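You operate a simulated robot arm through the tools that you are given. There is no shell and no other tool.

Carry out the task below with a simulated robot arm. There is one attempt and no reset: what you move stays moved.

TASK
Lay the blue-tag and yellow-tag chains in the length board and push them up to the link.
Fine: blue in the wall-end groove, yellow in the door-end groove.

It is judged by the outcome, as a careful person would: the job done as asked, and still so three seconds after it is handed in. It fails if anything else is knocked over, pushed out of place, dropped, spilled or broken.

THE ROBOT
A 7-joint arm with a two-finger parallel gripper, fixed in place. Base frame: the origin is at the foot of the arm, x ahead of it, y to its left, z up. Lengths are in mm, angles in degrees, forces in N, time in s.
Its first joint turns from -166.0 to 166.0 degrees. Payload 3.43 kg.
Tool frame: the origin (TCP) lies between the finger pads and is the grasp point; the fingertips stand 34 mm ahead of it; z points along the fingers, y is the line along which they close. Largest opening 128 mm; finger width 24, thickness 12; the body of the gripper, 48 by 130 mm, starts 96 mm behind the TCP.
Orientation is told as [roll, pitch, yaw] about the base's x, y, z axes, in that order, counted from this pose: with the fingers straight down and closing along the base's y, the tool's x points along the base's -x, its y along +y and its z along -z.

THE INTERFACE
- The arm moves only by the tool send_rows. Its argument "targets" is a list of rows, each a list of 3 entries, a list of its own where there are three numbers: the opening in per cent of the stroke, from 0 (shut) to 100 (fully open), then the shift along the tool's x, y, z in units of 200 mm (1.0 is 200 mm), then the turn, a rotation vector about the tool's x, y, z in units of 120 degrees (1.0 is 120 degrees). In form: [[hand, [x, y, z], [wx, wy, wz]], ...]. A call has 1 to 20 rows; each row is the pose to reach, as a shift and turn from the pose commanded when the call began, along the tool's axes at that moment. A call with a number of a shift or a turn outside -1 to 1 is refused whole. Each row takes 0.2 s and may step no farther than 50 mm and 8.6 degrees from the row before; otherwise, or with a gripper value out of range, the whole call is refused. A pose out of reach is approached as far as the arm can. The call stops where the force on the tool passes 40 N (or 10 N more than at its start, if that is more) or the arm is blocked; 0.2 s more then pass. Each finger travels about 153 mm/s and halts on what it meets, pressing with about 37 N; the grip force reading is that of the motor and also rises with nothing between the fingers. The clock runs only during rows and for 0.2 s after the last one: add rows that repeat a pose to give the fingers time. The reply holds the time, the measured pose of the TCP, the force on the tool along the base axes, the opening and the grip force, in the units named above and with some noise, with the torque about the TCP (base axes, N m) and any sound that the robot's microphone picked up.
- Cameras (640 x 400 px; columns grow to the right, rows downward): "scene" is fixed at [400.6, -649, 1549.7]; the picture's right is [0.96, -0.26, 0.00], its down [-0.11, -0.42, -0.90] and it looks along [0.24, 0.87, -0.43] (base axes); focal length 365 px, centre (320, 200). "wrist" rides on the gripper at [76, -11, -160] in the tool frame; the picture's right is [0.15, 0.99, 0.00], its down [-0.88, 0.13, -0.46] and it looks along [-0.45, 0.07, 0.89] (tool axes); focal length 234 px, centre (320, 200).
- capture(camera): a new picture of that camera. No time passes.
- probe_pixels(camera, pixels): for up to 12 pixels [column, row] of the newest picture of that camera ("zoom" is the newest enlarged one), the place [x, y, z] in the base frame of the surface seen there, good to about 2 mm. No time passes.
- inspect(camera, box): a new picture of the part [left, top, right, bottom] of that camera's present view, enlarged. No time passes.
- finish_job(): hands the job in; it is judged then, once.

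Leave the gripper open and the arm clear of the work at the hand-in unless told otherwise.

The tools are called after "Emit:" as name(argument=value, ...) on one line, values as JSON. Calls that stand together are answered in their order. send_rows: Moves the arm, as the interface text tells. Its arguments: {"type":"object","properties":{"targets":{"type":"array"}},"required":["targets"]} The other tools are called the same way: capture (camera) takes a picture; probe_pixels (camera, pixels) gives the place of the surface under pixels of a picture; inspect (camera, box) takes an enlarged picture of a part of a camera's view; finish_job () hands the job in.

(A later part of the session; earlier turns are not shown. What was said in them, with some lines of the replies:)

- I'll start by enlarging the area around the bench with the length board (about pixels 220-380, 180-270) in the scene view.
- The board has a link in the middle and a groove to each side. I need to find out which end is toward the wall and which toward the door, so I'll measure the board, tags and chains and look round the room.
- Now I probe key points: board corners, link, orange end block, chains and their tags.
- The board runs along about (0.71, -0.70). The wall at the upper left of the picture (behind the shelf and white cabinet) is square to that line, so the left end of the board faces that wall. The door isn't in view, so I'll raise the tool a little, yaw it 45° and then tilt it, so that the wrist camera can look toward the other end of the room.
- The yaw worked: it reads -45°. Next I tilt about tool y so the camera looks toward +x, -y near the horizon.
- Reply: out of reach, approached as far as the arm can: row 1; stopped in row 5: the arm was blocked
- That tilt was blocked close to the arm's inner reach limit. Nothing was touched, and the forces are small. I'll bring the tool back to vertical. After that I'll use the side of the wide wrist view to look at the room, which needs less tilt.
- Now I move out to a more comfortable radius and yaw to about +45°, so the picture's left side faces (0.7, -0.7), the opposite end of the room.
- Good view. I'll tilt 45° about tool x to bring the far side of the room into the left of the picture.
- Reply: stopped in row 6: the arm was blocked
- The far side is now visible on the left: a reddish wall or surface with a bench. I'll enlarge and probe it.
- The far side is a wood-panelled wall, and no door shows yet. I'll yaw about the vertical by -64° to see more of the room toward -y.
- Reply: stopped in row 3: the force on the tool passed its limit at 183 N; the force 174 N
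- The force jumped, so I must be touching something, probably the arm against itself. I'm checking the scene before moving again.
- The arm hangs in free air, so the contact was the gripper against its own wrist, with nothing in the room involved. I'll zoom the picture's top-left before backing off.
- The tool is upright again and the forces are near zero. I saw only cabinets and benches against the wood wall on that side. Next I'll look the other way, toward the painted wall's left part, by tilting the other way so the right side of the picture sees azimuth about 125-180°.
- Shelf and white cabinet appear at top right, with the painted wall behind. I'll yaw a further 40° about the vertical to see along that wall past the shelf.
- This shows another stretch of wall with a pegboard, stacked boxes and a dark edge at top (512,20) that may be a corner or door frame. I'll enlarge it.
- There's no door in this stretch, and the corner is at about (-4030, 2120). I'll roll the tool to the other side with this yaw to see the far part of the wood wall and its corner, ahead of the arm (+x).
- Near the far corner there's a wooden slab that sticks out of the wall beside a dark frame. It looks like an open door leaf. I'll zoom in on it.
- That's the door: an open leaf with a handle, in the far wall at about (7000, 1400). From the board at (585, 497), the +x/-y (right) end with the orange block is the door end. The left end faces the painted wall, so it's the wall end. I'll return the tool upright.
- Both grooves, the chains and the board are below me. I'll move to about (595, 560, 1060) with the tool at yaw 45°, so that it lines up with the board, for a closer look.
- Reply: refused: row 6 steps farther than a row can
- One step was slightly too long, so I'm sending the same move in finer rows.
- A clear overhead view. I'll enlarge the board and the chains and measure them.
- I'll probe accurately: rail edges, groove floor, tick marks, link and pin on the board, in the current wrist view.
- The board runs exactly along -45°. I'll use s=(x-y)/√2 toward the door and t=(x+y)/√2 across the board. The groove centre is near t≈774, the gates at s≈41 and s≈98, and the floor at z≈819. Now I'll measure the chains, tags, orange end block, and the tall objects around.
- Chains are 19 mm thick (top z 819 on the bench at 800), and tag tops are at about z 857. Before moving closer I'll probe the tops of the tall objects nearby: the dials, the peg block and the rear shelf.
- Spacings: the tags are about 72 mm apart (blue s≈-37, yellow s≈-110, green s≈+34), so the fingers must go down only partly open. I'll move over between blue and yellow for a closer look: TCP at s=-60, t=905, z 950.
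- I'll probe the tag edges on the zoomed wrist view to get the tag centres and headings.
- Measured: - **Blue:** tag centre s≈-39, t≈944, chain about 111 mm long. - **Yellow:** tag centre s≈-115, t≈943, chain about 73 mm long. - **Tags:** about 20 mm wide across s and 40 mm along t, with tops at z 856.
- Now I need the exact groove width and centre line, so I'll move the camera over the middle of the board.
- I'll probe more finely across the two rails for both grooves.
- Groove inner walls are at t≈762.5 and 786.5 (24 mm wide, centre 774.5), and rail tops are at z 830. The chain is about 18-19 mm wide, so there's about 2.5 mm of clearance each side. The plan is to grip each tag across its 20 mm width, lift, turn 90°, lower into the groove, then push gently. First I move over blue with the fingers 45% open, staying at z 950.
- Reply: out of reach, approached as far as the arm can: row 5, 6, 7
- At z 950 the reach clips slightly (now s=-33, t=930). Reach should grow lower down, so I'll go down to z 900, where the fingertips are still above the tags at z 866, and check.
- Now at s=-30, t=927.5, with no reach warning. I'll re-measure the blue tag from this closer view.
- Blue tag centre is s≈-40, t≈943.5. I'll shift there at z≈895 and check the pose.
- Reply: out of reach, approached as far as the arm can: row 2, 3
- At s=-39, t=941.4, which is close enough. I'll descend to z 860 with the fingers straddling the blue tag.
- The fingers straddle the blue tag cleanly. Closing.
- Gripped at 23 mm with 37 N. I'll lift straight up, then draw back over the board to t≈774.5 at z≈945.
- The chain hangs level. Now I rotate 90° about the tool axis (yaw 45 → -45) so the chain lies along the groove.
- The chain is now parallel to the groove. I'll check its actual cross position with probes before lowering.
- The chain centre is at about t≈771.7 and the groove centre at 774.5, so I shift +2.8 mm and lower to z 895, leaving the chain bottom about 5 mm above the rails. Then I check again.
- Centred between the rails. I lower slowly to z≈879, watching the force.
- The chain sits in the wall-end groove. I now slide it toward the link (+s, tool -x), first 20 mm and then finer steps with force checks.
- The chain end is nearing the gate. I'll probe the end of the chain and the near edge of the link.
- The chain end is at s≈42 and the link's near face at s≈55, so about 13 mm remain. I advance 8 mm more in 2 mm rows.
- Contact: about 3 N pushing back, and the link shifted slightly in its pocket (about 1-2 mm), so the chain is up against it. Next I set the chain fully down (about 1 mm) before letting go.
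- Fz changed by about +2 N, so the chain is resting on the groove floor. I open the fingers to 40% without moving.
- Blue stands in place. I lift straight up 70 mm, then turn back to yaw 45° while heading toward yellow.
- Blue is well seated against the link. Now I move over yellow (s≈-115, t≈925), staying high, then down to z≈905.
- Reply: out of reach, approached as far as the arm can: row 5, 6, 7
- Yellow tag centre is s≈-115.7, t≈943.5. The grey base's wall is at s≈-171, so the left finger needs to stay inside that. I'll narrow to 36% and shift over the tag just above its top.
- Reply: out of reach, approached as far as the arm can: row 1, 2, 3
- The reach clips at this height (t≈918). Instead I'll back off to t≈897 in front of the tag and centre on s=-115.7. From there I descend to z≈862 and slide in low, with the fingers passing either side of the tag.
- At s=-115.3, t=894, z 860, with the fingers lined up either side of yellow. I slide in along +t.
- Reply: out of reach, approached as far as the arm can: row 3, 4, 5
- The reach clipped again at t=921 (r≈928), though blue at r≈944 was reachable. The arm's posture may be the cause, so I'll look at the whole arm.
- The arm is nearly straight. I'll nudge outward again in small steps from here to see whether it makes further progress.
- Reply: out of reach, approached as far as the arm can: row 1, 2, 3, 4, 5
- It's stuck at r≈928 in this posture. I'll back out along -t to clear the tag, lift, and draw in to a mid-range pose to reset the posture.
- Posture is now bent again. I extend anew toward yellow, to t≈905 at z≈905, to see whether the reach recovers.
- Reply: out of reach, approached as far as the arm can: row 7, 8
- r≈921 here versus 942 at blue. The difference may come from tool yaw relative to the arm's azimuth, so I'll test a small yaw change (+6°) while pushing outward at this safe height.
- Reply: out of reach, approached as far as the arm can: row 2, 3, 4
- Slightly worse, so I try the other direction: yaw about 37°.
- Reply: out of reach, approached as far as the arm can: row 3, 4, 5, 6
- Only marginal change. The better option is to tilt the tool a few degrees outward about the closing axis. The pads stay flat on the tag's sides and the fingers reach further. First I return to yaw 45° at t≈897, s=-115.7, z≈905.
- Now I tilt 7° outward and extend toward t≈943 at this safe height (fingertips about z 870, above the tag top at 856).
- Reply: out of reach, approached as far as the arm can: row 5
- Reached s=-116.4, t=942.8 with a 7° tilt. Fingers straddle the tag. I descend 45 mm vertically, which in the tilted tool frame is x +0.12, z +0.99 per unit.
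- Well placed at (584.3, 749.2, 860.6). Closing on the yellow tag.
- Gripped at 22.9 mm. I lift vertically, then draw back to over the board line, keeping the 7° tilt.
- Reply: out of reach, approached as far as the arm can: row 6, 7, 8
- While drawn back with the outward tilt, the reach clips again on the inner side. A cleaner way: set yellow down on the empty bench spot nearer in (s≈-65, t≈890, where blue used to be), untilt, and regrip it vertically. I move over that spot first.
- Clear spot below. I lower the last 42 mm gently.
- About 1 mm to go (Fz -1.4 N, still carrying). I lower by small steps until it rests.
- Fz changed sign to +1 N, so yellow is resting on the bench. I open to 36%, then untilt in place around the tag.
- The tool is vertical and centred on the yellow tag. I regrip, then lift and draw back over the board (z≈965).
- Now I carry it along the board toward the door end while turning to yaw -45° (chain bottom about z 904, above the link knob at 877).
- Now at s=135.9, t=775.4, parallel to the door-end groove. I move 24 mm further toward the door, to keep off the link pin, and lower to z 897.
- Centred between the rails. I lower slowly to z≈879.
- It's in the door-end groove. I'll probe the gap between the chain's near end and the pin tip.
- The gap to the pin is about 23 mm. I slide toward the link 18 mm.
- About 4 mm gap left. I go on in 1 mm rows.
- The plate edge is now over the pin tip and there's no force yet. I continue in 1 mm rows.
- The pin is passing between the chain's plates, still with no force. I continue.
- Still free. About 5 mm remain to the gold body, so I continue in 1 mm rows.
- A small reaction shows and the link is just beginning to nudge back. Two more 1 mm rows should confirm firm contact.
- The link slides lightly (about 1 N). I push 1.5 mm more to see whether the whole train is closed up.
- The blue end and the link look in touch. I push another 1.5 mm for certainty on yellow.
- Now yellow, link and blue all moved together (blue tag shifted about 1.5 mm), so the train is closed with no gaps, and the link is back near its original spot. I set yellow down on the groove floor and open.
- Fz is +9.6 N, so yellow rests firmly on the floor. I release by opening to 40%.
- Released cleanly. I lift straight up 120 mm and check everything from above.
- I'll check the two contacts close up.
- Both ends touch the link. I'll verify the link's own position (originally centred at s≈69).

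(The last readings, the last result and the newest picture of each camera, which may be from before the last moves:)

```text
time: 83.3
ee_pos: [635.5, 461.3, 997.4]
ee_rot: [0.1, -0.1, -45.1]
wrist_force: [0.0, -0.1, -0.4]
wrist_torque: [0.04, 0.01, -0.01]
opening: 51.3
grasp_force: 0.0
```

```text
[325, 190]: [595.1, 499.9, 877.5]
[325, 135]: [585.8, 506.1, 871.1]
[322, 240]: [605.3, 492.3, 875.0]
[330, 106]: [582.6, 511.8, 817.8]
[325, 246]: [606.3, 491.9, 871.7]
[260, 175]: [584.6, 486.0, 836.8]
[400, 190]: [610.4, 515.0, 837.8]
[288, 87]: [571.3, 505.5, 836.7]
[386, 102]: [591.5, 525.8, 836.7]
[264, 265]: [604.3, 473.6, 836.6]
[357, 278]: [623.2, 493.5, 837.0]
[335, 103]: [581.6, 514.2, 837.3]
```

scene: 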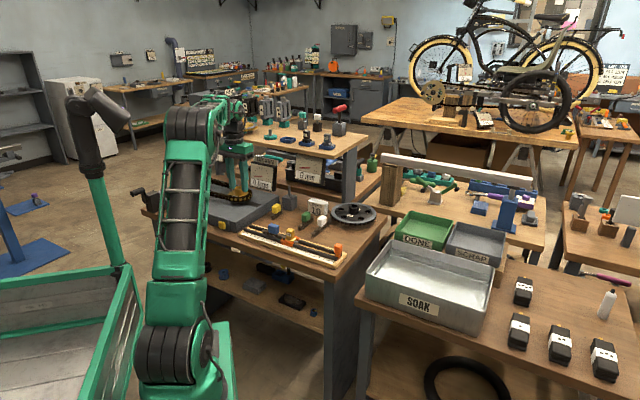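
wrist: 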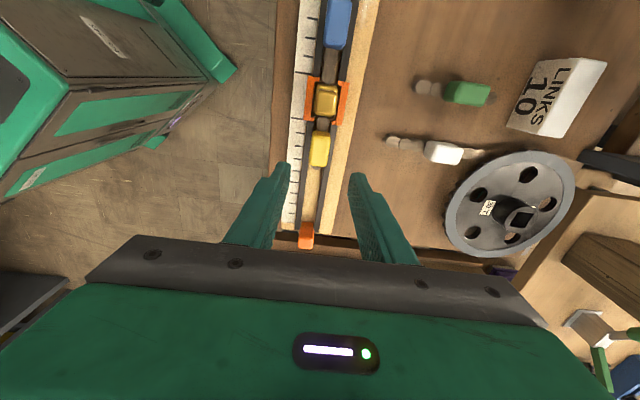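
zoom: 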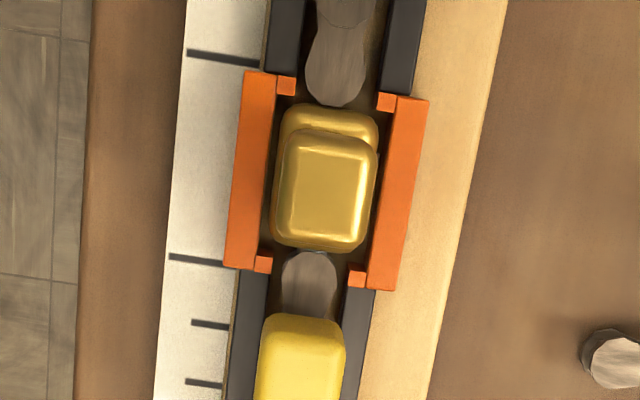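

The link centre is at s≈68.6, unchanged within error. Everything is in place, so I raise, back off toward the base and open the gripper fully.

Emit:
send_rows(targets=[[40, [0, 0, -0.15], [0, 0, 0]], [40, [0, -0.1, -0.3], [0, 0, 0]], [60, [0, -0.2, -0.45], [0, 0, 0]], [100, [0, -0.32, -0.55], [0, 0, 0]], [100, [0, -0.45, -0.6], [0, 0, 0]], [100, [0, -0.45, -0.6], [0, 0, 0]]])

Emit:
capture(camera="scene")

Emit:
inspect(camera="scene", box=[230, 190, 360, 275])

Emit:
inspect(camera="scene", box=[260, 210, 332, 260])

```text
time: 84.7
ee_pos: [571.2, 397.4, 1116.8]
ee_rot: [0.1, 0.0, -45.0]
wrist_force: [0.5, -0.1, 0.2]
wrist_torque: [-0.02, 0.01, 0.0]
opening: 128.1
grasp_force: 0.1
```

```text
taken
```

scene: 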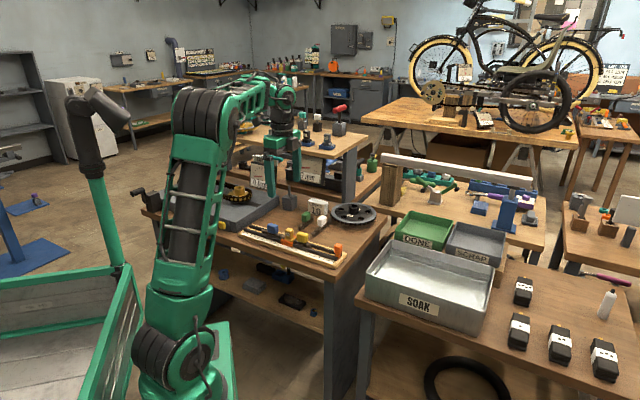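

```text
4.71 times, centred on (295, 232) of scene
```

zoom: 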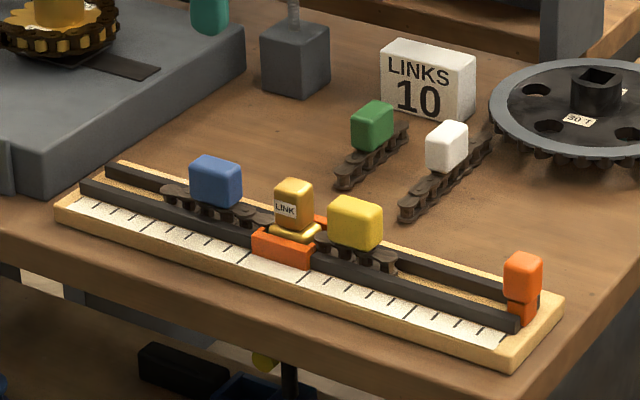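

```text
8.00 times, centred on (296, 235) of scene
```

zoom: 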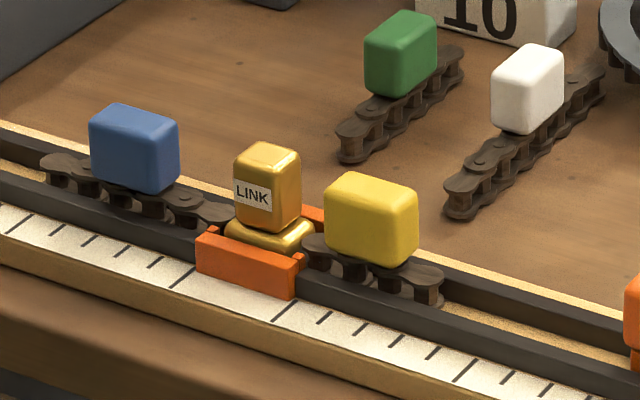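

Blue lies in the wall-end groove and yellow in the door-end groove, both up against the link. The green and white chains and everything else are undisturbed. The arm is clear with the gripper open, so I'm handing in.

Emit:
finish_job()

```text
The job is handed in.
```

The blue-tag chain is in the wall-end groove and the yellow-tag chain is in the door-end groove. Both are pushed up to the link, and I've handed the job in.

- **Contact:** When I pushed yellow home, yellow, the link and blue moved together, so there was no gap left to close. The link is still centred where it started, within about 1 mm.
- **Which end is which:** No door shows in the scene camera, so I looked round with the wrist camera. I found an open door in the far wall, near its corner with the wood-panelled wall. The end with the orange block is closer to that door, and the other end faces the painted wall. I couldn't see the middle of the wall behind the arm, so a second door there is possible.
- **Extra step:** Yellow was at the edge of the arm's reach. I set it down briefly on the bench where blue had been and regripped it before placing it.
- **High force reading:** While looking round, the tool reading hit 183 N once. The arm was in open air, so I took it to be the gripper against its own wrist.

In the final pictures the green and white chains and the rest of the bench looked undisturbed. The gripper is open and the arm is clear of the work.
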